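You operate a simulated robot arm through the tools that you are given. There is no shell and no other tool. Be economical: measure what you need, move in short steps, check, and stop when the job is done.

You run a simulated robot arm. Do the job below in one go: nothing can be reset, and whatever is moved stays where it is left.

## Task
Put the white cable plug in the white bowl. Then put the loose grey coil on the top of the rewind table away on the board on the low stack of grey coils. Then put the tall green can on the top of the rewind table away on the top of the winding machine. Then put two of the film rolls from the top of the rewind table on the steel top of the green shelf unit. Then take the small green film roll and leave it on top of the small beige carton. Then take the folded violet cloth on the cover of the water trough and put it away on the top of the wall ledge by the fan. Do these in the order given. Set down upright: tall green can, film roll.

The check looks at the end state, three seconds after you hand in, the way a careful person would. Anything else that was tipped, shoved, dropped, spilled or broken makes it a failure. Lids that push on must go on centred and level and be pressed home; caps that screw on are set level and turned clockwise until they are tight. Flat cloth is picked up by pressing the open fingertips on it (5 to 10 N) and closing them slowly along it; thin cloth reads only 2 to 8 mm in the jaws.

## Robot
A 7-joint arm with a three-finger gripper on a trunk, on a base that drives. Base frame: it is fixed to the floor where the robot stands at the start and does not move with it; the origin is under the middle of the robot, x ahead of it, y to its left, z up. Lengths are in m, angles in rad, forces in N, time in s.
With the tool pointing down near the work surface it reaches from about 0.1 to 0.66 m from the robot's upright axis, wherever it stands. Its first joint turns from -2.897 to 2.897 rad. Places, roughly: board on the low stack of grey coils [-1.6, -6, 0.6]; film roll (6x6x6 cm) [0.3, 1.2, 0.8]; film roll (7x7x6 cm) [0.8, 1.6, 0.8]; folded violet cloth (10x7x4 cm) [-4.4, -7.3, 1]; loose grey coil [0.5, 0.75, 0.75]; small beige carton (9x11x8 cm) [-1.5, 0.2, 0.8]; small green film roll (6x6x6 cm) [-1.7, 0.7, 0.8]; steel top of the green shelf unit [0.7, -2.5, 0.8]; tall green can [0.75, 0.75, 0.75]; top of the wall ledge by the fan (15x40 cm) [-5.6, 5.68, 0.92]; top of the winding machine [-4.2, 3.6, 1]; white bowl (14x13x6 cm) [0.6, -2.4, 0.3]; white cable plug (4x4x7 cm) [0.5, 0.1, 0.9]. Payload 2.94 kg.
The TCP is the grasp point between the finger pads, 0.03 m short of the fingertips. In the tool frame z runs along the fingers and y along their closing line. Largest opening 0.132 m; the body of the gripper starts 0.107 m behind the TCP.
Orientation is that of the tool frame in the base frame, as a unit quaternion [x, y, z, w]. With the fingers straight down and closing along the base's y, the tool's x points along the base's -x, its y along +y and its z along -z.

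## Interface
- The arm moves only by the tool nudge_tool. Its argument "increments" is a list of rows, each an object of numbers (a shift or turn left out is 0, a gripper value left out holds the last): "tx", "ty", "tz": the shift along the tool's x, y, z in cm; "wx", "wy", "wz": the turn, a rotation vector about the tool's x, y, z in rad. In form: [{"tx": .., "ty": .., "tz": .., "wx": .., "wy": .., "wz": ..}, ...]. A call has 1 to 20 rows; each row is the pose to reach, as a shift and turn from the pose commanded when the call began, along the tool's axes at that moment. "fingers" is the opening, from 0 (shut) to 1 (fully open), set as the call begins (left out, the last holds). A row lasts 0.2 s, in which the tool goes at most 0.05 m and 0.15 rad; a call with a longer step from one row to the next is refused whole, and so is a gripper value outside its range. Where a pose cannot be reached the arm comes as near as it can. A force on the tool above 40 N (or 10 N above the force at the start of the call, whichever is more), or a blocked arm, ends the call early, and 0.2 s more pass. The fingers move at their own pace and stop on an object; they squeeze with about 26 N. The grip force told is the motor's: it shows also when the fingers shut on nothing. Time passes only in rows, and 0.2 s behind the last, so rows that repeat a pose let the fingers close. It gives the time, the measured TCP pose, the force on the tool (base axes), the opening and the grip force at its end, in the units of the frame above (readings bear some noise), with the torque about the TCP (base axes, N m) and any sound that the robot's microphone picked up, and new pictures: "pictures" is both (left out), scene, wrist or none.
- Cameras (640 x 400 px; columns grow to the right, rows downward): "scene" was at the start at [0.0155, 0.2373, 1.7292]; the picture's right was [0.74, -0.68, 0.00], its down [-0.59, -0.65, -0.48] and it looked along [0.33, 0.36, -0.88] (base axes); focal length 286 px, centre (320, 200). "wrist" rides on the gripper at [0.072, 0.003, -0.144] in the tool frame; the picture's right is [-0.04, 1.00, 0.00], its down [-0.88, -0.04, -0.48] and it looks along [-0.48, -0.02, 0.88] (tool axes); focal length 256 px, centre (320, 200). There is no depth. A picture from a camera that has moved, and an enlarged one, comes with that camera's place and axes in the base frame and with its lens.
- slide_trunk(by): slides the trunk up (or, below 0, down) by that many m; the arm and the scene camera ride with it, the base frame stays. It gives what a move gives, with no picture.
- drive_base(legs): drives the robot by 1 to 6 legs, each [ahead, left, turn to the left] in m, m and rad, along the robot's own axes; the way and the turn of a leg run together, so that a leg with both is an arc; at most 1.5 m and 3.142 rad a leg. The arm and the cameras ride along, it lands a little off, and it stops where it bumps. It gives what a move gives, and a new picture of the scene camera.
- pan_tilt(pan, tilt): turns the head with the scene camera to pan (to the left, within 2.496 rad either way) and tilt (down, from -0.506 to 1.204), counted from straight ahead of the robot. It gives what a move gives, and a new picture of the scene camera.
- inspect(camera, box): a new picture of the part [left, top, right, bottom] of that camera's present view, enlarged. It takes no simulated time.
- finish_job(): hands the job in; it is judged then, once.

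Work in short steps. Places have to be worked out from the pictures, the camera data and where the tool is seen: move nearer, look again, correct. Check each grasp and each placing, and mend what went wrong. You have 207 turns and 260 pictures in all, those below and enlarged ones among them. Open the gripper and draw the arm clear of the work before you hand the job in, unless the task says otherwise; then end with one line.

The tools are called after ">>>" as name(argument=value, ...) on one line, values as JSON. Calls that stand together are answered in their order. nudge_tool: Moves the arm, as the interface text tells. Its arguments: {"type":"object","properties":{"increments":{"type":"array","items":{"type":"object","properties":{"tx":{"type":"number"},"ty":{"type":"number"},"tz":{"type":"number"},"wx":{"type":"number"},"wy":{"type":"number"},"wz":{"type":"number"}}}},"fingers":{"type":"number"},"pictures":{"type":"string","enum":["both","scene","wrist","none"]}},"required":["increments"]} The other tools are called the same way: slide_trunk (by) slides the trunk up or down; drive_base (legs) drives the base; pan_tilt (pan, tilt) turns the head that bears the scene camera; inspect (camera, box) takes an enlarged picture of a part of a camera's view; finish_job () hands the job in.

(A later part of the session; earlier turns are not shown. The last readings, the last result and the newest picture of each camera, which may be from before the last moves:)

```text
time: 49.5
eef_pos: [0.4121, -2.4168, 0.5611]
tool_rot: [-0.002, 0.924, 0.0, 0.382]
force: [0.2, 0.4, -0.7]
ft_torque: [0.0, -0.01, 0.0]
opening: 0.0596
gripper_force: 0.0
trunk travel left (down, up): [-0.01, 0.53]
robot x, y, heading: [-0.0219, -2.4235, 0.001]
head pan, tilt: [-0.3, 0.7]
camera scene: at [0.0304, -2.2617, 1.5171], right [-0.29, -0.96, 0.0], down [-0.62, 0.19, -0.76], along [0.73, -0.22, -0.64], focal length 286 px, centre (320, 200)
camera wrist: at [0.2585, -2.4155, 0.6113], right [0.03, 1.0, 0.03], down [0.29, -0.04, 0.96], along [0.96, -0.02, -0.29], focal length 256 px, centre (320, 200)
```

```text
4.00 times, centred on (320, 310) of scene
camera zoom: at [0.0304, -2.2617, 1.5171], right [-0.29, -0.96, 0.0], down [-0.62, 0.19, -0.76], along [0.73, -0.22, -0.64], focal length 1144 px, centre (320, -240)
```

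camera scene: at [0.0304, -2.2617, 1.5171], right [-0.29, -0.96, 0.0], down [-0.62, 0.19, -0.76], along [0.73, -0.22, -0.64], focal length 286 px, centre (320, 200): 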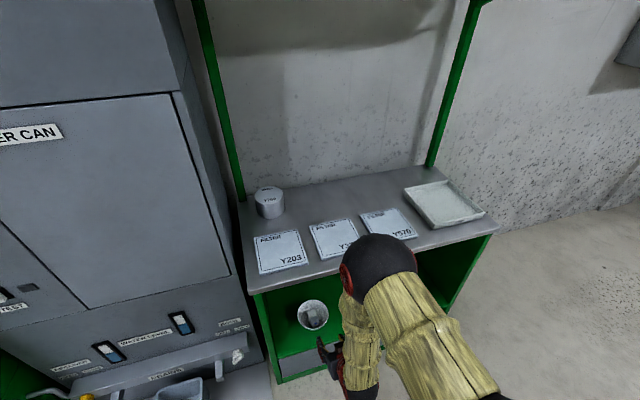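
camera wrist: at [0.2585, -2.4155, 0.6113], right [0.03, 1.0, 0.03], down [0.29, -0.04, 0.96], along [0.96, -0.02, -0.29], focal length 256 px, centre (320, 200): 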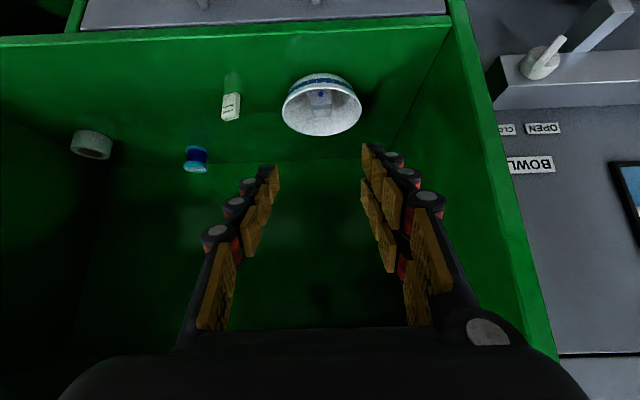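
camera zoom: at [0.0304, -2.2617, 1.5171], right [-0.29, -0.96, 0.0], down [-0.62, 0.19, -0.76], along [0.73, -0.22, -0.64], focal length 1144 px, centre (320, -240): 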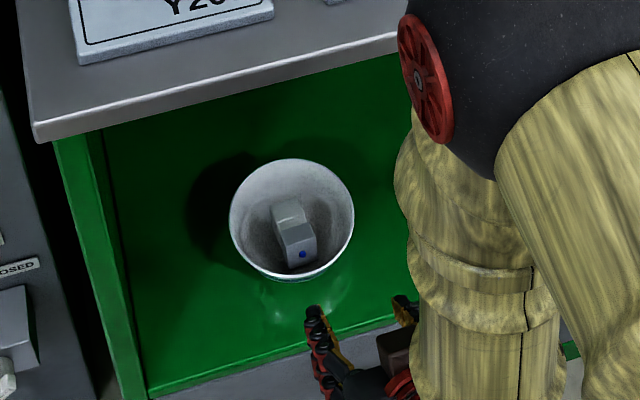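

Task 1 is done: the plug is in the bowl. I back off, level the tool and drive back to the rewind table.

>>> drive_base(legs=[[-0.35, 0, 0]])

>>> nudge_tool(increments=[{"tz": -4, "wy": 0.13}, {"tz": -8, "wy": 0.26}, {"tx": -2, "tz": -12, "wy": 0.39}, {"tx": -4, "tz": -16, "wy": 0.52}, {"tx": -6, "tz": -18, "wy": 0.65}, {"tx": -8, "tz": -20, "wy": 0.785}, {"tx": -10, "tz": -20, "wy": 0.785}, {"tx": -10, "tz": -20, "wy": 0.785}], pictures="none")

>>> slide_trunk(by=0.3)

```text
time: 51.7
eef_pos: [0.0636, -2.42, 0.5594]
tool_rot: [0.0, 0.924, -0.001, 0.382]
force: [-0.4, -0.3, -1.2]
ft_torque: [-0.04, 0.0, -0.02]
opening: 0.0596
gripper_force: 0.1
trunk travel left (down, up): [-0.01, 0.53]
robot x, y, heading: [-0.3671, -2.4285, 0.005]
head pan, tilt: [-0.3, 0.7]
camera scene: at [-0.32, -2.2632, 1.5171], right [-0.29, -0.96, 0.0], down [-0.62, 0.19, -0.76], along [0.73, -0.22, -0.64], focal length 286 px, centre (320, 200)
```

scene: 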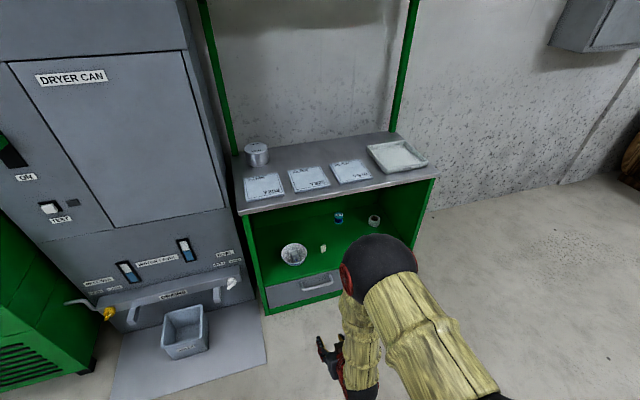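

```text
time: 53.5
eef_pos: [-0.0083, -2.4194, 0.7739]
tool_rot: [-0.002, 1.0, 0.0, 0.0]
force: [0.3, 0.0, -0.6]
ft_torque: [0.02, 0.04, 0.03]
opening: 0.0592
gripper_force: 0.1
trunk travel left (down, up): [-0.01, 0.53]
robot x, y, heading: [-0.3735, -2.4283, 0.005]
head pan, tilt: [-0.3, 0.7]
```

```text
time: 56.5
eef_pos: [-0.0083, -2.4182, 1.0723]
tool_rot: [-0.003, 1.0, 0.001, 0.0]
force: [-0.2, 0.4, -0.2]
ft_torque: [-0.01, -0.02, -0.02]
opening: 0.0592
gripper_force: 0.0
trunk travel left (down, up): [-0.31, 0.23]
robot x, y, heading: [-0.373, -2.4286, 0.001]
head pan, tilt: [-0.3, 0.7]
```

I drive left to face the coil on the rewind table.

>>> drive_base(legs=[[0, 1.5, 0], [0, 1.5, 0], [0.2, 0.17, 0]])

>>> pan_tilt(pan=0.0, tilt=0.9)

```text
time: 72.5
eef_pos: [0.179, 0.7556, 1.0744]
tool_rot: [-0.001, 1.0, 0.0, 0.0]
force: [0.2, 0.1, 0.4]
ft_torque: [-0.01, 0.03, -0.01]
opening: 0.0593
gripper_force: 0.0
trunk travel left (down, up): [-0.31, 0.23]
robot x, y, heading: [-0.183, 0.7478, 0.006]
head pan, tilt: [-0.3, 0.7]
camera scene: at [-0.1322, 0.9126, 1.817], right [-0.29, -0.96, 0.0], down [-0.62, 0.19, -0.76], along [0.73, -0.22, -0.64], focal length 286 px, centre (320, 200)
```

scene: 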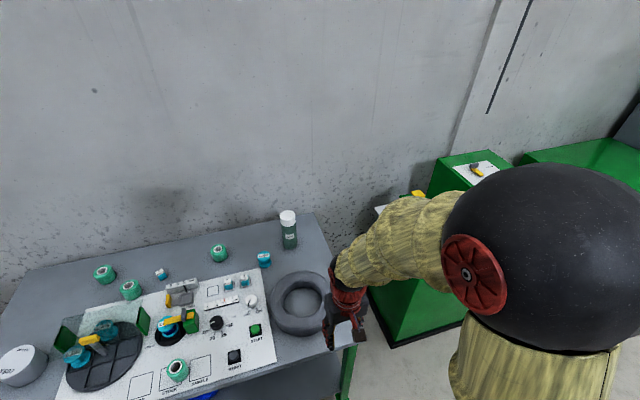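

```text
time: 73.3
eef_pos: [0.178, 0.7556, 1.0732]
tool_rot: [-0.002, 1.0, 0.0, 0.001]
force: [0.3, 0.5, 0.4]
ft_torque: [0.0, 0.0, 0.0]
opening: 0.0592
gripper_force: 0.1
trunk travel left (down, up): [-0.31, 0.23]
robot x, y, heading: [-0.1821, 0.7473, 0.001]
head pan, tilt: [0.0, 0.901]
camera scene: at [-0.1388, 0.937, 1.801], right [0.0, -1.0, 0.0], down [-0.78, 0.0, -0.62], along [0.62, 0.0, -0.78], focal length 286 px, centre (320, 200)
```

scene: 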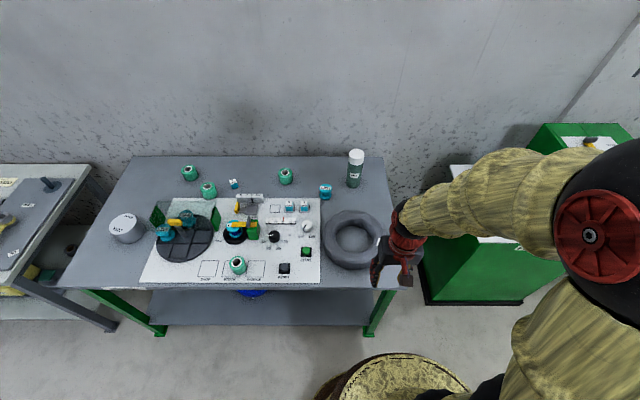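

The coil is at about (0.48, 0.79). I bring the wrist above it for a look.

>>> nudge_tool(increments=[{"tx": -4, "tz": -1}, {"tx": -8, "tz": -2}, {"tx": -12, "tz": -3}, {"tx": -15, "tz": -3, "ty": 2}], fingers=1)

>>> inspect(camera="scene", box=[280, 130, 440, 290])

```text
time: 74.3
eef_pos: [0.3285, 0.7767, 1.1028]
tool_rot: [-0.002, 1.0, 0.0, 0.0]
force: [0.5, 0.2, 0.4]
ft_torque: [0.02, 0.0, 0.01]
opening: 0.1291
gripper_force: 0.1
trunk travel left (down, up): [-0.31, 0.23]
robot x, y, heading: [-0.1865, 0.7463, 0.009]
head pan, tilt: [0.0, 0.901]
camera scene: at [-0.1377, 0.9375, 1.8009], right [0.0, -1.0, 0.0], down [-0.78, 0.0, -0.62], along [0.62, 0.0, -0.78], focal length 286 px, centre (320, 200)
camera wrist: at [0.2566, 0.7793, 1.2458], right [0.04, 1.0, 0.0], down [0.88, -0.04, 0.47], along [0.47, -0.02, -0.88], focal length 256 px, centre (320, 200)
```

scene: 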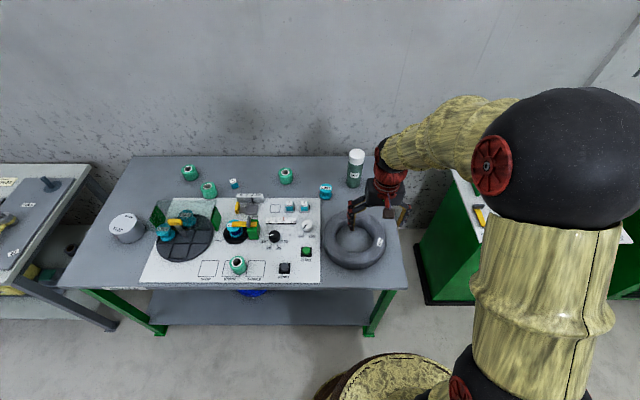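
wrist: 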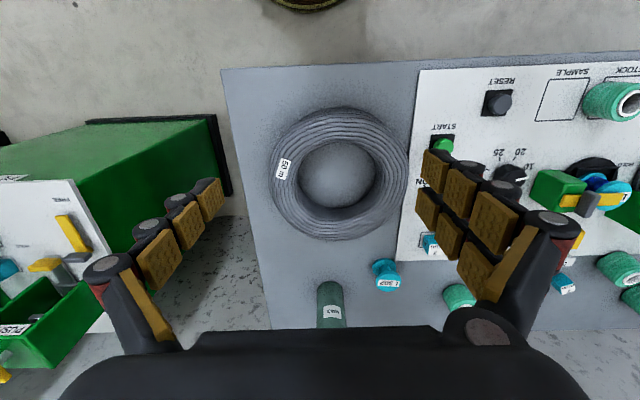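

```text
2.50 times, centred on (360, 210) of scene
camera zoom: at [-0.1377, 0.9375, 1.8009], right [0.0, -1.0, 0.0], down [-0.78, 0.0, -0.62], along [0.62, 0.0, -0.78], focal length 715 px, centre (220, 175)
```

zoom: 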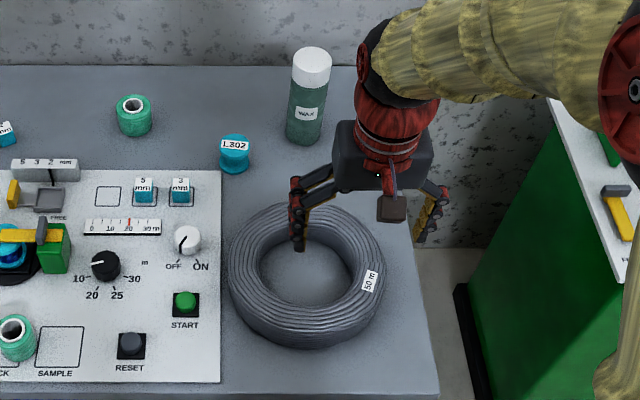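

Matching sizes in both views gives the coil centre ≈(0.436, 0.80), mid-height z≈0.84, outer Ø≈0.24, tube ≈6 cm. I'll grip its right side (y≈0.712) across the tube; first go above it.

>>> nudge_tool(increments=[{"tx": -3, "ty": -2, "tz": 3}, {"tx": -6, "ty": -4, "tz": 6}, {"tx": -9, "ty": -6.2, "tz": 9}, {"tx": -10.7, "ty": -6.4, "tz": 12}, {"tx": -10.7, "ty": -6.4, "tz": 14}, {"tx": -10.7, "ty": -6.4, "tz": 14}])

>>> inspect(camera="scene", box=[280, 150, 440, 290])

```text
time: 75.7
eef_pos: [0.4351, 0.7117, 0.9632]
tool_rot: [-0.001, 1.0, 0.0, 0.0]
force: [-0.1, -0.2, 0.2]
ft_torque: [0.0, 0.01, 0.02]
opening: 0.1317
gripper_force: 0.0
trunk travel left (down, up): [-0.31, 0.23]
robot x, y, heading: [-0.1856, 0.7459, 0.004]
head pan, tilt: [0.0, 0.901]
camera scene: at [-0.1383, 0.9369, 1.801], right [0.0, -1.0, 0.0], down [-0.78, 0.0, -0.62], along [0.62, 0.0, -0.78], focal length 286 px, centre (320, 200)
camera wrist: at [0.3628, 0.7145, 1.1064], right [0.04, 1.0, 0.0], down [0.88, -0.04, 0.48], along [0.48, -0.02, -0.88], focal length 256 px, centre (320, 200)
```

scene: 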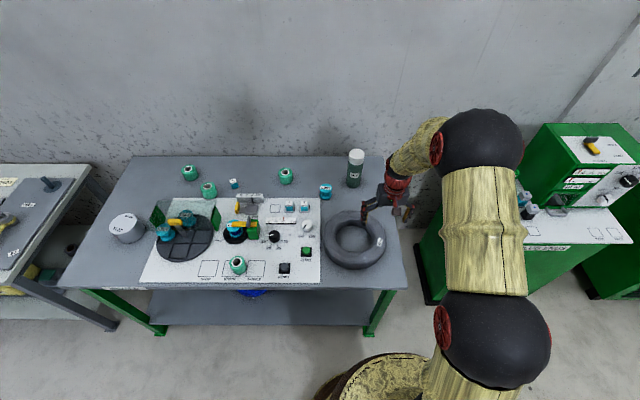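
wrist: 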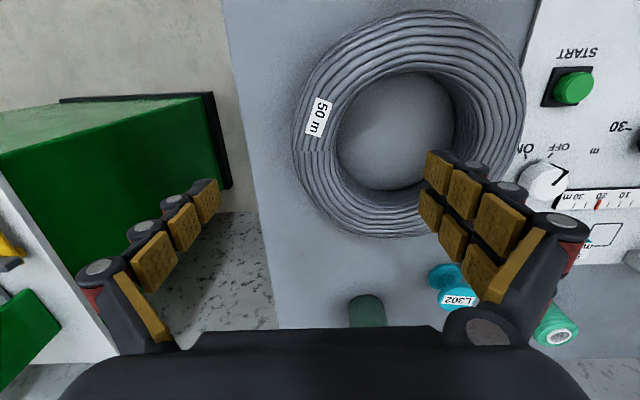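

```text
2.86 times, centred on (360, 220) of scene
camera zoom: at [-0.1383, 0.9369, 1.801], right [0.0, -1.0, 0.0], down [-0.78, 0.0, -0.62], along [0.62, 0.0, -0.78], focal length 817 px, centre (206, 143)
```

zoom: 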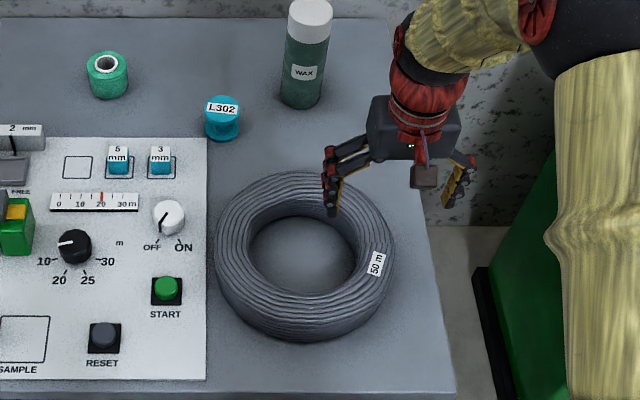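

The coil centre is confirmed near (0.43, 0.797). I descend over its right side.

>>> nudge_tool(increments=[{"tz": 3, "ty": -0.2}, {"tz": 6, "ty": -0.2}, {"tz": 8, "ty": -0.2}, {"tz": 8, "ty": -0.2}])

>>> inspect(camera="scene", box=[300, 150, 440, 290])

```text
time: 76.7
eef_pos: [0.4365, 0.7097, 0.8825]
tool_rot: [-0.002, 1.0, 0.0, 0.0]
force: [-0.2, 0.1, -1.1]
ft_torque: [-0.02, -0.03, 0.01]
opening: 0.1321
gripper_force: 0.2
trunk travel left (down, up): [-0.31, 0.23]
robot x, y, heading: [-0.1867, 0.7473, 0.005]
head pan, tilt: [0.0, 0.901]
camera scene: at [-0.1383, 0.9371, 1.801], right [0.0, -1.0, 0.0], down [-0.78, 0.0, -0.62], along [0.62, 0.0, -0.78], focal length 286 px, centre (320, 200)
camera wrist: at [0.3632, 0.7122, 1.026], right [0.04, 1.0, 0.0], down [0.88, -0.04, 0.48], along [0.48, -0.02, -0.88], focal length 256 px, centre (320, 200)
```

scene: 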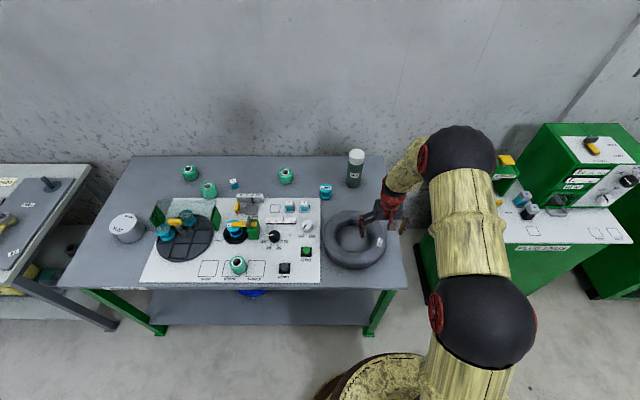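
wrist: 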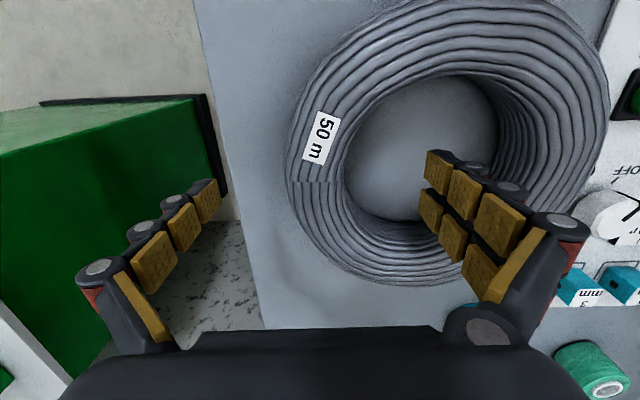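

```text
2.86 times, centred on (370, 220) of scene
camera zoom: at [-0.1383, 0.9371, 1.801], right [0.0, -1.0, 0.0], down [-0.78, 0.0, -0.62], along [0.62, 0.0, -0.78], focal length 817 px, centre (177, 143)
```

zoom: 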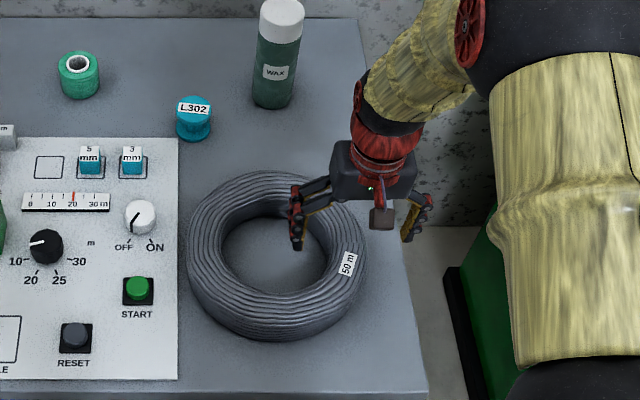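

Fingers straddle the tube. I lower another 2.7 cm, watching force.

>>> nudge_tool(increments=[{"tz": 1, "tx": 0.5}, {"tz": 2, "tx": 0.8}, {"tz": 2.7, "tx": 0.8}, {"tz": 2.7, "tx": 0.8}])

>>> inspect(camera="scene", box=[320, 180, 420, 280])

```text
time: 77.7
eef_pos: [0.4287, 0.7095, 0.8556]
tool_rot: [-0.002, 1.0, 0.0, 0.0]
force: [0.1, -0.1, -0.6]
ft_torque: [0.01, 0.01, 0.0]
opening: 0.1318
gripper_force: 0.1
trunk travel left (down, up): [-0.31, 0.23]
robot x, y, heading: [-0.183, 0.7456, 0.005]
head pan, tilt: [0.0, 0.901]
camera scene: at [-0.1384, 0.9371, 1.801], right [0.0, -1.0, 0.0], down [-0.78, 0.0, -0.62], along [0.62, 0.0, -0.78], focal length 286 px, centre (320, 200)
camera wrist: at [0.3552, 0.7125, 0.9991], right [0.04, 1.0, 0.0], down [0.88, -0.04, 0.48], along [0.47, -0.02, -0.88], focal length 256 px, centre (320, 200)
```

scene: 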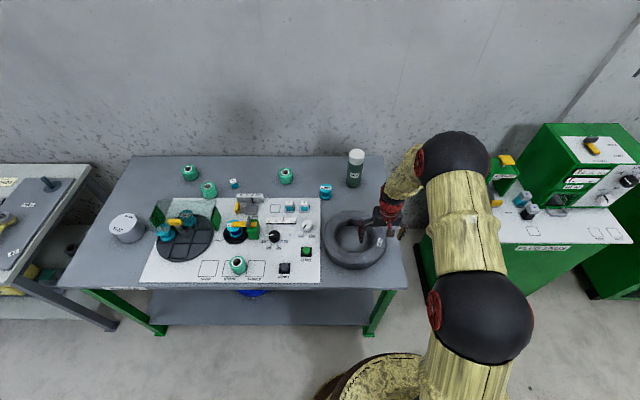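
wrist: 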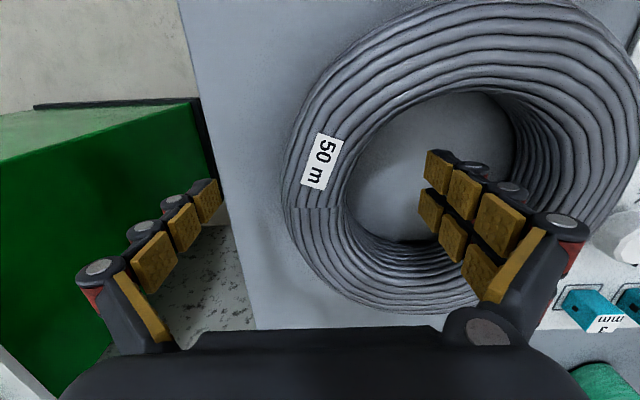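

```text
4.00 times, centred on (370, 230) of scene
camera zoom: at [-0.1384, 0.9371, 1.801], right [0.0, -1.0, 0.0], down [-0.78, 0.0, -0.62], along [0.62, 0.0, -0.78], focal length 1144 px, centre (120, 80)
```

zoom: 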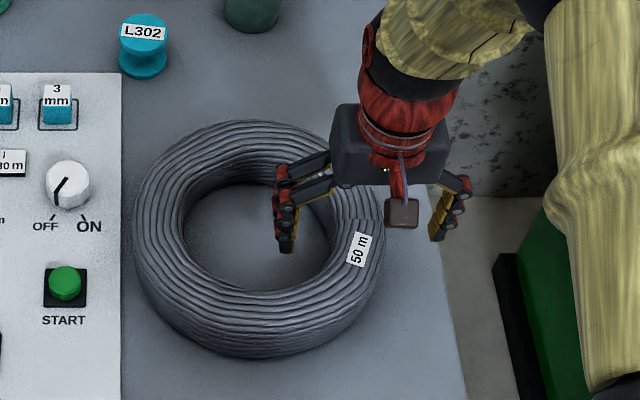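

Coil mid-height is ≈0.835; I go 1 cm lower and close.

>>> nudge_tool(increments=[{"tz": 0.6}, {"tz": 1.1}, {"tz": 1.1}], pictures="none")

>>> nudge_tool(increments=[{}, {}, {}, {}, {}], fingers=0)

```text
time: 78.5
eef_pos: [0.4281, 0.7093, 0.8452]
tool_rot: [-0.002, 1.0, 0.0, 0.0]
force: [0.5, -0.6, -0.2]
ft_torque: [0.01, 0.01, 0.01]
opening: 0.1318
gripper_force: 0.1
trunk travel left (down, up): [-0.31, 0.23]
robot x, y, heading: [-0.1839, 0.7455, 0.0]
head pan, tilt: [0.0, 0.901]
```

```text
time: 79.7
eef_pos: [0.4283, 0.7106, 0.8455]
tool_rot: [-0.001, 1.0, 0.0, 0.0]
force: [0.2, 5.4, 4.5]
ft_torque: [0.26, 0.02, -0.47]
opening: 0.0577
gripper_force: 11.9
trunk travel left (down, up): [-0.31, 0.23]
robot x, y, heading: [-0.1852, 0.7477, 0.007]
head pan, tilt: [0.0, 0.901]
camera scene: at [-0.1384, 0.9376, 1.8009], right [0.0, -1.0, 0.0], down [-0.78, 0.0, -0.62], along [0.62, 0.0, -0.78], focal length 286 px, centre (320, 200)
camera wrist: at [0.3557, 0.7133, 0.9887], right [0.04, 1.0, 0.0], down [0.88, -0.04, 0.48], along [0.48, -0.02, -0.88], focal length 256 px, centre (320, 200)
```

scene: 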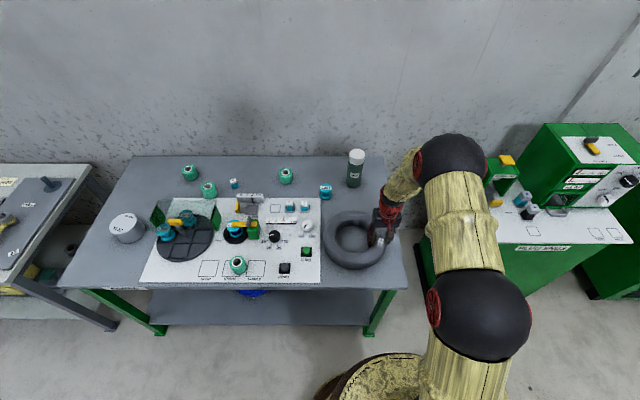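
wrist: 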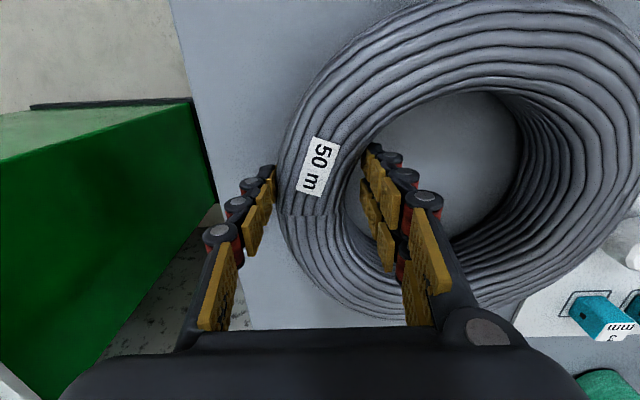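

It is closing on the tube; I let it settle and then lift a little.

>>> nudge_tool(increments=[{}, {}, {}, {}], pictures="none")

>>> nudge_tool(increments=[{"tz": -0.5}, {"tz": -1.5}, {"tz": -3}, {"tz": -5}, {"tz": -5}])

```text
time: 80.7
eef_pos: [0.4284, 0.7098, 0.8454]
tool_rot: [-0.002, 1.0, 0.0, 0.001]
force: [3.9, -2.4, 5.0]
ft_torque: [0.08, -0.1, -0.83]
opening: 0.0528
gripper_force: 26.1
trunk travel left (down, up): [-0.31, 0.23]
robot x, y, heading: [-0.1876, 0.7476, -0.0]
head pan, tilt: [0.0, 0.901]
```

```text
time: 81.9
eef_pos: [0.4274, 0.7095, 0.8948]
tool_rot: [-0.002, 1.0, 0.0, -0.001]
force: [1.1, -1.8, -9.4]
ft_torque: [-0.56, -0.37, -0.16]
opening: 0.0435
gripper_force: 25.9
trunk travel left (down, up): [-0.31, 0.23]
robot x, y, heading: [-0.1849, 0.7507, 0.005]
head pan, tilt: [0.0, 0.901]
camera scene: at [-0.1377, 0.937, 1.8009], right [0.0, -1.0, 0.0], down [-0.78, 0.0, -0.62], along [0.62, 0.0, -0.78], focal length 286 px, centre (320, 200)
camera wrist: at [0.355, 0.7124, 1.0386], right [0.04, 1.0, 0.0], down [0.88, -0.04, 0.47], along [0.47, -0.02, -0.88], focal length 256 px, centre (320, 200)
```

scene: 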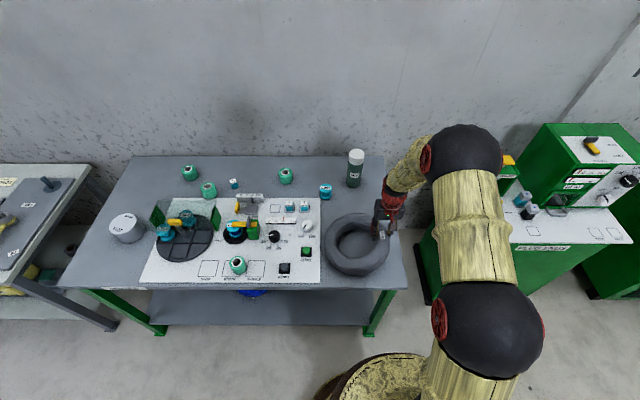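
wrist: 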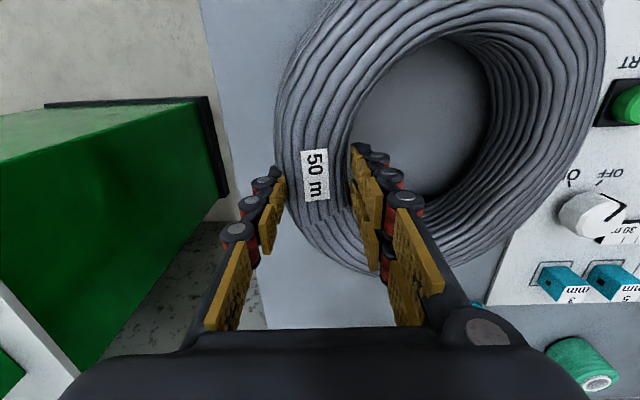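

I check whether the coil actually left the table.

>>> inspect(camera="scene", box=[300, 180, 420, 280])

>>> nudge_tool(increments=[{}, {}], pictures="none")

```text
4.00 times, centred on (360, 230) of scene
camera zoom: at [-0.1377, 0.937, 1.8009], right [0.0, -1.0, 0.0], down [-0.78, 0.0, -0.62], along [0.62, 0.0, -0.78], focal length 1144 px, centre (160, 80)
```

zoom: 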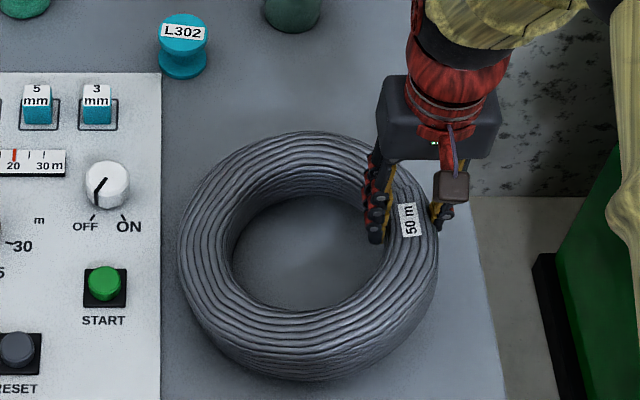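

```text
time: 82.5
eef_pos: [0.4273, 0.7095, 0.8951]
tool_rot: [-0.002, 1.0, -0.001, 0.0]
force: [-0.5, -1.4, -10.2]
ft_torque: [-0.45, -0.03, -0.01]
opening: 0.0432
gripper_force: 26.0
trunk travel left (down, up): [-0.31, 0.23]
robot x, y, heading: [-0.1843, 0.7502, 0.001]
head pan, tilt: [0.0, 0.901]
```

The coil seems to have slipped in the grip and is only partly lifted. I lower it back, release, and re-grip deeper.

>>> nudge_tool(increments=[{"tz": 1.5}, {"tz": 3}, {"tz": 4.5}, {"tz": 4.8}, {"tz": 4.8}], pictures="none")

>>> nudge_tool(increments=[{}, {}, {}, {}, {}, {}], fingers=1)

>>> inspect(camera="scene", box=[300, 180, 420, 280])

```text
time: 83.7
eef_pos: [0.4293, 0.7101, 0.8493]
tool_rot: [-0.002, 1.0, -0.001, 0.002]
force: [1.3, 0.3, 18.9]
ft_torque: [0.03, -0.06, 0.36]
opening: 0.0403
gripper_force: 25.6
trunk travel left (down, up): [-0.31, 0.23]
robot x, y, heading: [-0.1852, 0.7514, -0.002]
head pan, tilt: [0.0, 0.901]
```

```text
time: 85.1
eef_pos: [0.4273, 0.71, 0.8472]
tool_rot: [-0.001, 1.0, 0.0, 0.0]
force: [0.3, -0.2, -0.2]
ft_torque: [-0.01, -0.02, -0.04]
opening: 0.1318
gripper_force: 0.0
trunk travel left (down, up): [-0.31, 0.23]
robot x, y, heading: [-0.1859, 0.7459, 0.003]
head pan, tilt: [0.0, 0.901]
camera scene: at [-0.1385, 0.9371, 1.8009], right [0.0, -1.0, 0.0], down [-0.78, 0.0, -0.62], along [0.62, 0.0, -0.78], focal length 286 px, centre (320, 200)
camera wrist: at [0.3551, 0.713, 0.9911], right [0.04, 1.0, 0.0], down [0.88, -0.04, 0.48], along [0.48, -0.02, -0.88], focal length 256 px, centre (320, 200)
```

scene: 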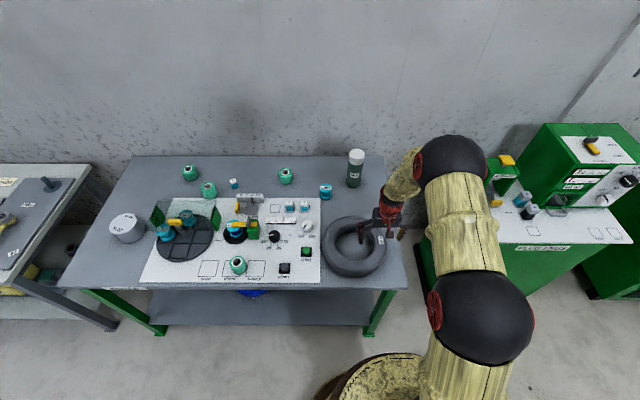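
wrist: 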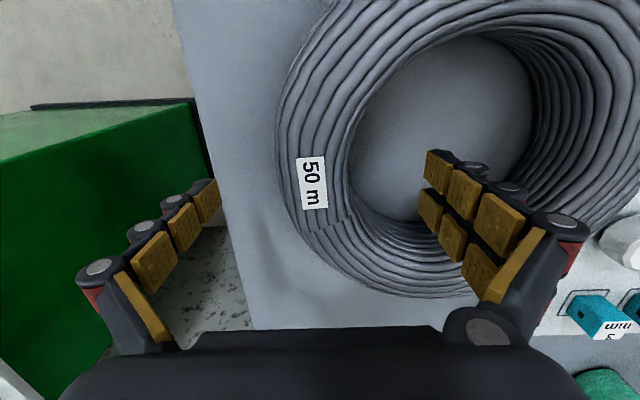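

```text
4.00 times, centred on (360, 230) of scene
camera zoom: at [-0.1385, 0.9371, 1.8009], right [0.0, -1.0, 0.0], down [-0.78, 0.0, -0.62], along [0.62, 0.0, -0.78], focal length 1144 px, centre (160, 80)
```

zoom: 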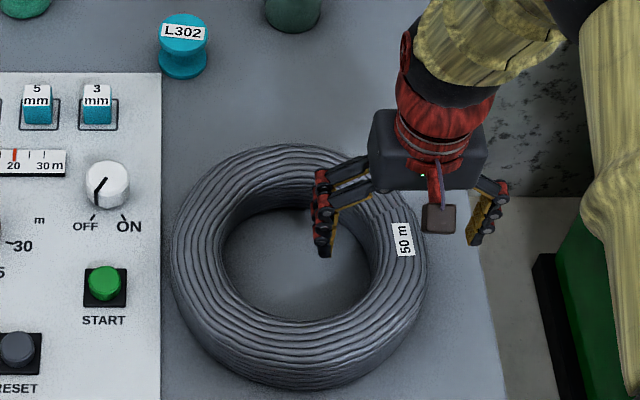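

The coil slid about 3 cm towards the robot because I gripped off-centre; its centre is now ≈(0.402, 0.803). I shift to it and lower until I feel the table.

>>> nudge_tool(increments=[{"tx": 1.3, "ty": 0.2}, {"tx": 2.7, "ty": 0.2, "tz": 0.5}, {"tx": 2.7, "ty": 0.2, "tz": 1.2}, {"tx": 2.7, "ty": 0.2, "tz": 1.9}, {"tx": 2.7, "ty": 0.2, "tz": 2.6}, {"tx": 2.7, "ty": 0.2, "tz": 3.3}], pictures="wrist")

```text
time: 86.5
eef_pos: [0.4019, 0.7123, 0.8144]
tool_rot: [-0.002, 1.0, 0.0, 0.0]
force: [-0.3, 0.8, 0.7]
ft_torque: [0.02, 0.01, 0.0]
opening: 0.1316
gripper_force: 0.0
trunk travel left (down, up): [-0.31, 0.23]
robot x, y, heading: [-0.1863, 0.7471, 0.002]
head pan, tilt: [0.0, 0.901]
camera wrist: at [0.3281, 0.7147, 0.958], right [0.04, 1.0, 0.0], down [0.88, -0.04, 0.48], along [0.48, -0.02, -0.88], focal length 256 px, centre (320, 200)
```

wrist: 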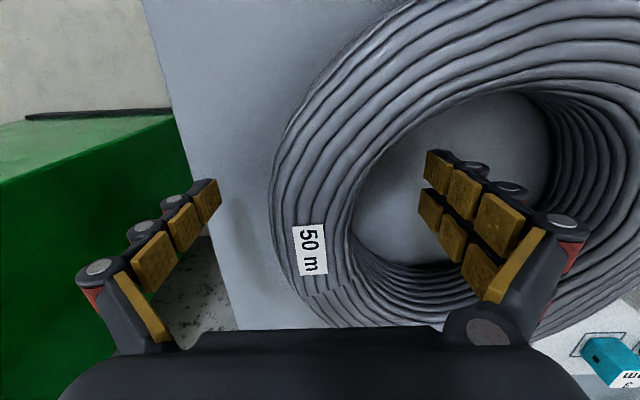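

No contact at tip z=0.784, so the table is lower than I thought. I continue down gently.

>>> nudge_tool(increments=[{"tz": 0.6}, {"tz": 1.2}, {"tz": 1.8}, {"tz": 2.4}, {"tz": 3}])

>>> inspect(camera="scene", box=[300, 180, 420, 280])

```text
time: 87.9
eef_pos: [0.4017, 0.7125, 0.7871]
tool_rot: [-0.002, 1.0, 0.0, 0.001]
force: [-10.5, 1.4, 21.5]
ft_torque: [0.62, 0.29, 0.39]
opening: 0.1323
gripper_force: 0.2
trunk travel left (down, up): [-0.31, 0.23]
robot x, y, heading: [-0.185, 0.7466, 0.003]
head pan, tilt: [0.0, 0.901]
stopped in row 5: the force on the tool passed its limit at 41 N (the readings are from after the stop); the commanded pose is now the measured one
camera scene: at [-0.1417, 0.9373, 1.8011], right [0.0, -1.0, 0.0], down [-0.78, 0.0, -0.62], along [0.62, 0.0, -0.78], focal length 286 px, centre (320, 200)
camera wrist: at [0.3283, 0.7147, 0.9314], right [0.04, 1.0, 0.0], down [0.88, -0.03, 0.48], along [0.48, -0.02, -0.88], focal length 256 px, centre (320, 200)
```

scene: 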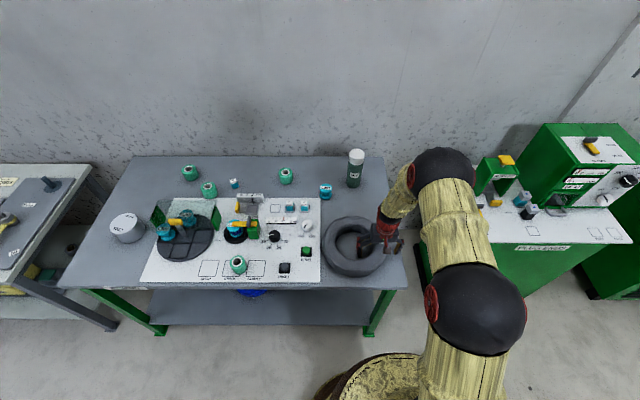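
wrist: 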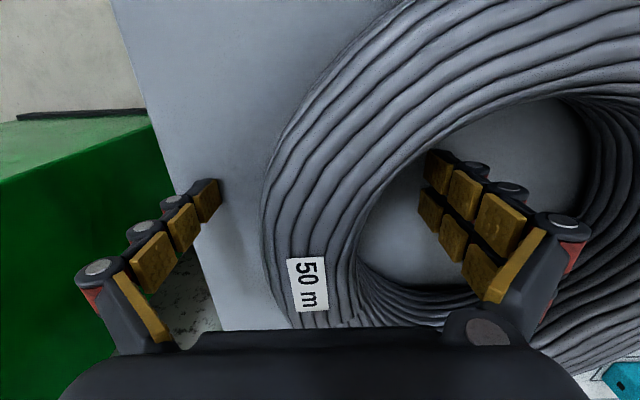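

```text
4.00 times, centred on (360, 230) of scene
camera zoom: at [-0.1417, 0.9373, 1.8011], right [0.0, -1.0, 0.0], down [-0.78, 0.0, -0.62], along [0.62, 0.0, -0.78], focal length 1144 px, centre (160, 80)
```

zoom: 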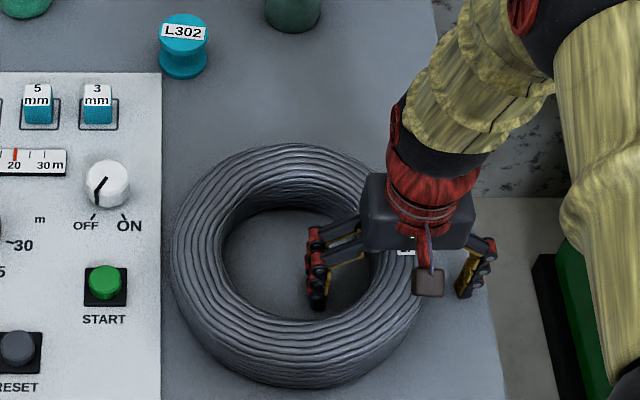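

The table is at z≈0.757, so the coil is centred near (0.421, 0.797) with tube centre at y≈0.698. I raise 0.8 cm, shift, and close.

>>> nudge_tool(increments=[{"tz": -0.8}, {"tx": -1, "ty": -0.6, "tz": -0.8}, {"tx": -1.9, "ty": -1.2, "tz": -0.8}, {"tx": -1.9, "ty": -1.2, "tz": -0.8}], pictures="none")

>>> nudge_tool(increments=[{}, {}, {}, {}, {}, {}, {}, {}], fingers=0)

>>> inspect(camera="scene", box=[300, 180, 420, 280])

```text
time: 88.9
eef_pos: [0.4209, 0.7002, 0.7939]
tool_rot: [-0.001, 1.0, 0.0, 0.001]
force: [-0.8, 1.2, 0.0]
ft_torque: [-0.01, 0.02, 0.02]
opening: 0.132
gripper_force: 0.1
trunk travel left (down, up): [-0.31, 0.23]
robot x, y, heading: [-0.1847, 0.7483, 0.004]
head pan, tilt: [0.0, 0.901]
```

```text
time: 89.8
eef_pos: [0.4239, 0.7037, 0.8023]
tool_rot: [-0.003, 1.0, 0.0, 0.006]
force: [-11.5, 20.9, 48.0]
ft_torque: [2.09, 1.17, 0.07]
opening: 0.099
gripper_force: 29.4
trunk travel left (down, up): [-0.31, 0.23]
robot x, y, heading: [-0.1839, 0.7463, 0.0]
head pan, tilt: [0.0, 0.901]
stopped in row 4: the force on the tool passed its limit at 43 N (the readings are from after the stop); the commanded pose is now the measured one
camera scene: at [-0.1445, 0.9396, 1.8013], right [0.01, -1.0, 0.0], down [-0.78, 0.0, -0.62], along [0.62, 0.0, -0.78], focal length 286 px, centre (320, 200)
camera wrist: at [0.3497, 0.7072, 0.9447], right [0.04, 1.0, 0.0], down [0.87, -0.03, 0.49], along [0.49, -0.02, -0.87], focal length 256 px, centre (320, 200)
```

scene: 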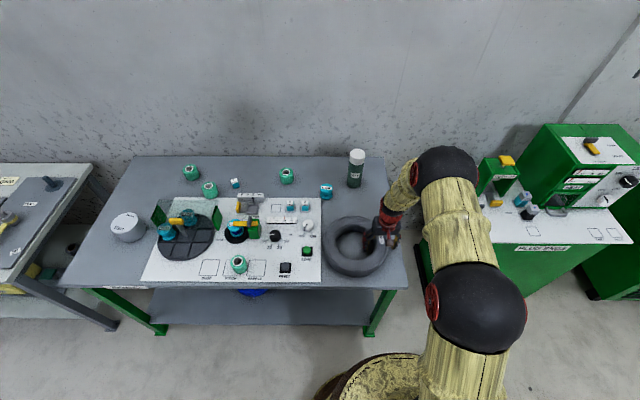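
wrist: 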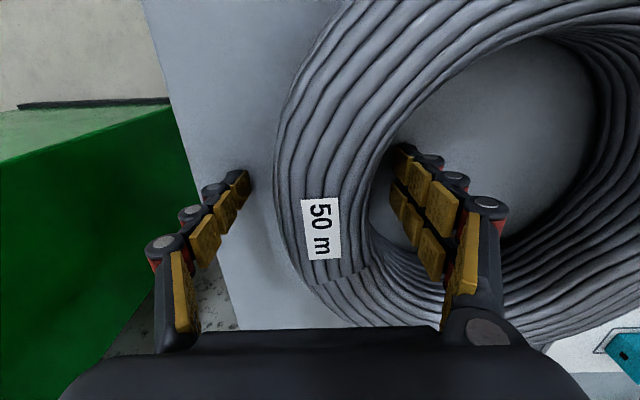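

```text
4.00 times, centred on (360, 230) of scene
camera zoom: at [-0.1445, 0.9396, 1.8013], right [0.01, -1.0, 0.0], down [-0.78, 0.0, -0.62], along [0.62, 0.0, -0.78], focal length 1144 px, centre (160, 80)
```

zoom: 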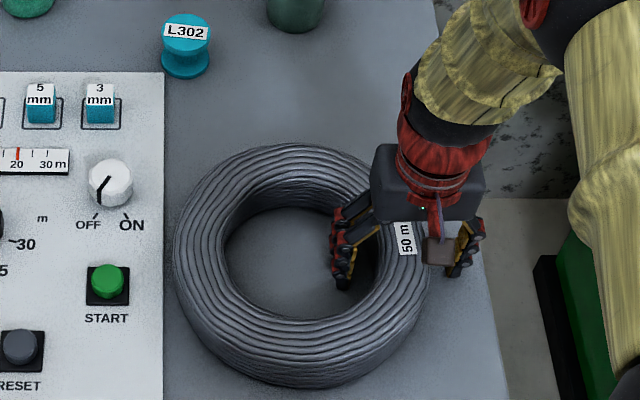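

Fingers pressed on the table as they closed. I raise 2 cm and continue closing.

>>> nudge_tool(increments=[{"tz": -1}, {"tz": -1.8}, {"tz": -1.8}, {"tz": -1.8}, {"tz": -1.8}, {"tz": -1.8}, {"tz": -1.8}])

>>> inspect(camera="scene", box=[300, 180, 420, 280])

```text
time: 91.5
eef_pos: [0.4239, 0.7012, 0.8142]
tool_rot: [-0.002, 1.0, 0.0, 0.002]
force: [-2.2, -0.2, -7.5]
ft_torque: [-0.05, 0.33, 0.5]
opening: 0.04
gripper_force: 25.8
trunk travel left (down, up): [-0.31, 0.23]
robot x, y, heading: [-0.186, 0.7488, 0.009]
head pan, tilt: [0.0, 0.901]
camera scene: at [-0.1384, 0.9372, 1.8009], right [0.0, -1.0, 0.0], down [-0.78, 0.0, -0.62], along [0.62, 0.0, -0.78], focal length 286 px, centre (320, 200)
camera wrist: at [0.35, 0.7038, 0.9572], right [0.04, 1.0, 0.0], down [0.88, -0.03, 0.48], along [0.48, -0.02, -0.88], focal length 256 px, centre (320, 200)
```

scene: 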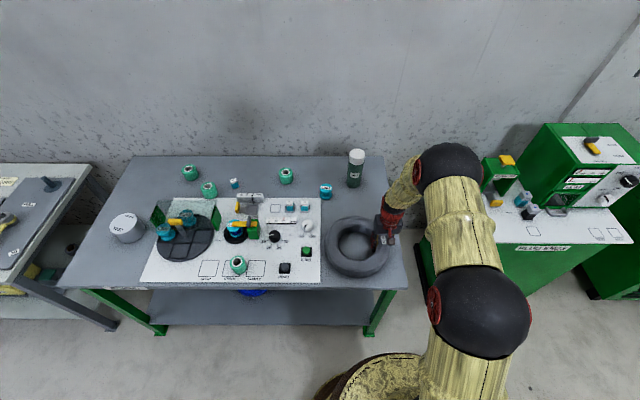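
wrist: 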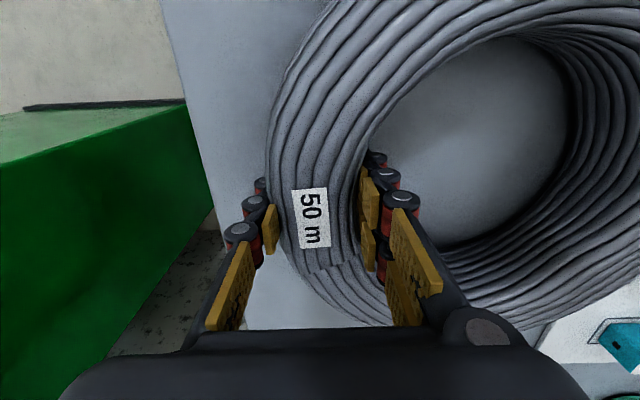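

```text
4.00 times, centred on (360, 230) of scene
camera zoom: at [-0.1384, 0.9372, 1.8009], right [0.0, -1.0, 0.0], down [-0.78, 0.0, -0.62], along [0.62, 0.0, -0.78], focal length 1144 px, centre (160, 80)
```

zoom: 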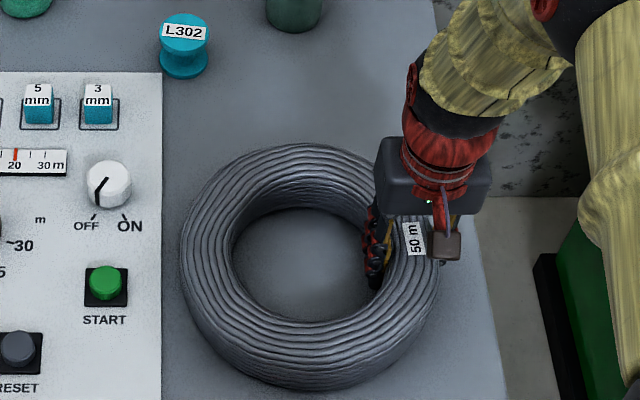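

Firm grip lower on the tube. I lift slowly.

>>> nudge_tool(increments=[{"tz": -0.5}, {"tz": -1.2}, {"tz": -2.2}, {"tz": -3.4}, {"tz": -4.6}, {"tz": -6}, {"tz": -6}])

>>> inspect(camera="scene", box=[300, 180, 420, 280])

```text
time: 93.0
eef_pos: [0.4234, 0.7022, 0.8741]
tool_rot: [-0.002, 1.0, 0.001, 0.003]
force: [-0.4, 0.2, -14.1]
ft_torque: [-1.29, -0.09, 0.0]
opening: 0.0403
gripper_force: 25.5
trunk travel left (down, up): [-0.31, 0.23]
robot x, y, heading: [-0.1835, 0.7475, 0.002]
head pan, tilt: [0.0, 0.901]
camera scene: at [-0.1378, 0.9374, 1.8008], right [0.0, -1.0, 0.0], down [-0.78, 0.0, -0.62], along [0.62, 0.0, -0.78], focal length 286 px, centre (320, 200)
camera wrist: at [0.3498, 0.7044, 1.017], right [0.04, 1.0, 0.0], down [0.88, -0.03, 0.48], along [0.48, -0.02, -0.88], focal length 256 px, centre (320, 200)
```

scene: 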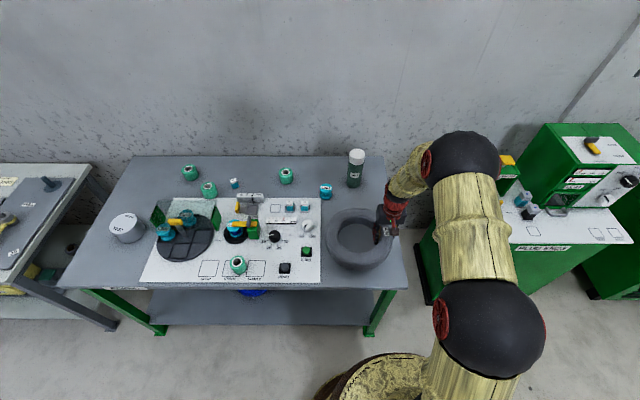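
wrist: 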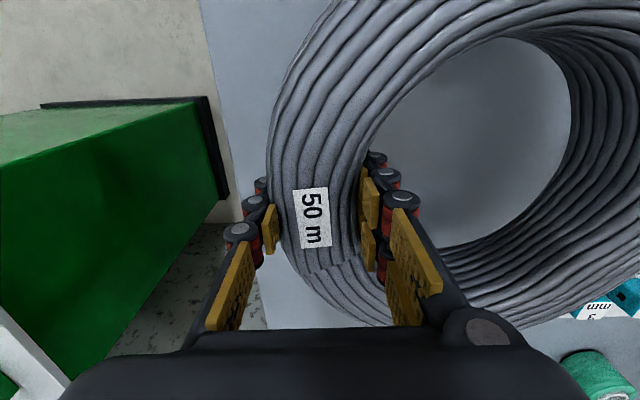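

```text
4.00 times, centred on (360, 230) of scene
camera zoom: at [-0.1378, 0.9374, 1.8008], right [0.0, -1.0, 0.0], down [-0.78, 0.0, -0.62], along [0.62, 0.0, -0.78], focal length 1144 px, centre (160, 80)
```

zoom: 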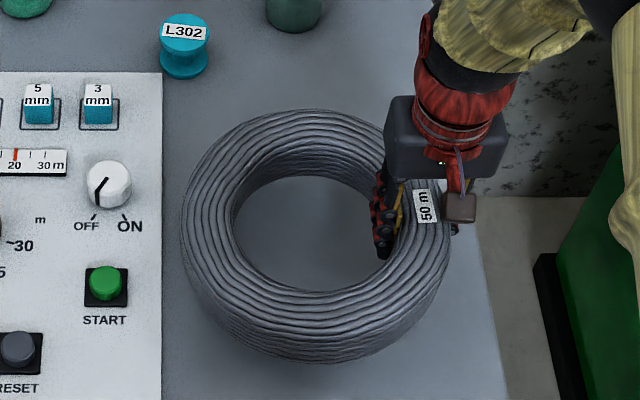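

The coil is held (14 N). I raise it more, back away from the table, turn right and drive towards the low coil stack.

>>> nudge_tool(increments=[{"tz": -3}, {"tz": -6}, {"tz": -9}, {"tz": -12}, {"tx": 3, "tz": -14}, {"tx": 6, "tz": -14}], pictures="none")

>>> drive_base(legs=[[-0.45, 0, 0], [0, 0, -1.571], [1.5, -0.3, 0], [1.5, -0.35, 0], [1.5, -0.35, 0]])

>>> pan_tilt(pan=0.0, tilt=0.7)

```text
time: 94.5
eef_pos: [0.3628, 0.7006, 1.0145]
tool_rot: [-0.001, 1.0, 0.0, 0.004]
force: [-0.3, -0.6, -12.9]
ft_torque: [-1.24, -0.09, 0.0]
opening: 0.0403
gripper_force: 26.3
trunk travel left (down, up): [-0.31, 0.23]
robot x, y, heading: [-0.1859, 0.7494, 0.004]
head pan, tilt: [0.0, 0.901]
```

```text
refused: leg 3 is longer than a leg can be; nothing moved
```

```text
time: 95.2
eef_pos: [0.3616, 0.7013, 1.0138]
tool_rot: [-0.002, 1.0, 0.0, 0.003]
force: [0.7, 0.0, -13.8]
ft_torque: [-1.32, -0.11, 0.01]
opening: 0.0402
gripper_force: 26.0
trunk travel left (down, up): [-0.31, 0.23]
robot x, y, heading: [-0.1854, 0.7502, 0.0]
head pan, tilt: [0.0, 0.7]
camera scene: at [-0.1287, 0.9375, 1.817], right [0.0, -1.0, 0.0], down [-0.65, 0.0, -0.76], along [0.76, 0.0, -0.65], focal length 286 px, centre (320, 200)
```

scene: 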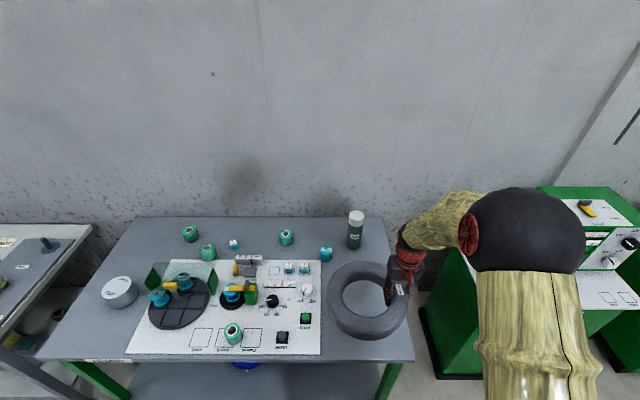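

Legs shortened to stay within the limit.

>>> drive_base(legs=[[-0.45, 0, 0], [0, 0, -1.571], [1.4, -0.3, 0], [1.4, -0.35, 0], [1.4, -0.3, 0]])

```text
time: 106.6
eef_pos: [-0.9263, -0.8922, 1.0131]
tool_rot: [0.707, 0.708, -0.001, -0.001]
force: [1.2, -7.5, -16.1]
ft_torque: [0.31, 1.53, -0.38]
opening: 0.0404
gripper_force: 26.4
trunk travel left (down, up): [-0.31, 0.23]
robot x, y, heading: [-0.8762, -0.3494, -1.573]
head pan, tilt: [0.0, 0.7]
stopped in leg 3: the robot was blocked; the commanded pose is now the measured one
camera scene: at [-0.6844, -0.4175, 1.8162], right [-1.0, 0.0, 0.0], down [0.0, 0.65, -0.76], along [0.0, -0.76, -0.65], focal length 286 px, centre (320, 200)
```

scene: 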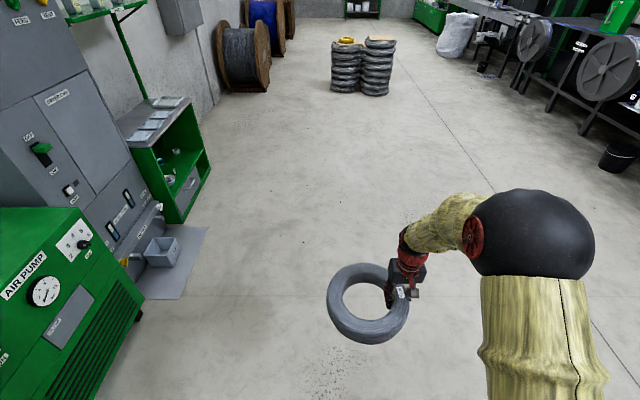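

Blocked on leg 3, probably by the round table on the right. I look there.

>>> pan_tilt(pan=-1.6, tilt=0.9)

```text
time: 108.3
eef_pos: [-0.9294, -0.887, 1.0171]
tool_rot: [0.706, 0.708, -0.003, 0.003]
force: [-0.4, -0.4, -13.7]
ft_torque: [-0.06, 1.34, 0.0]
opening: 0.0404
gripper_force: 26.3
trunk travel left (down, up): [-0.31, 0.23]
robot x, y, heading: [-0.8788, -0.3474, -1.573]
head pan, tilt: [-1.6, 0.901]
camera scene: at [-0.7627, -0.3197, 1.801], right [0.03, 1.0, 0.0], down [0.78, -0.02, -0.62], along [-0.62, 0.02, -0.78], focal length 286 px, centre (320, 200)
```

scene: 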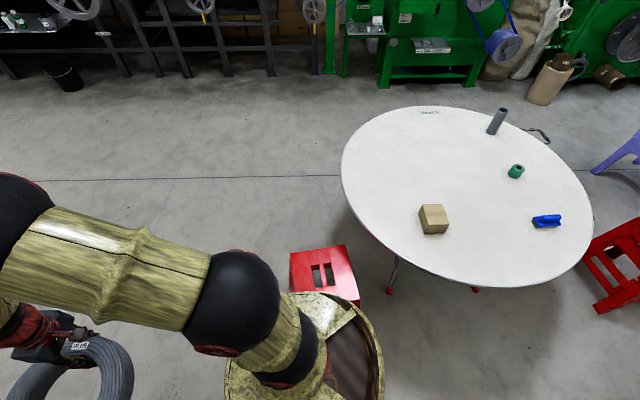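

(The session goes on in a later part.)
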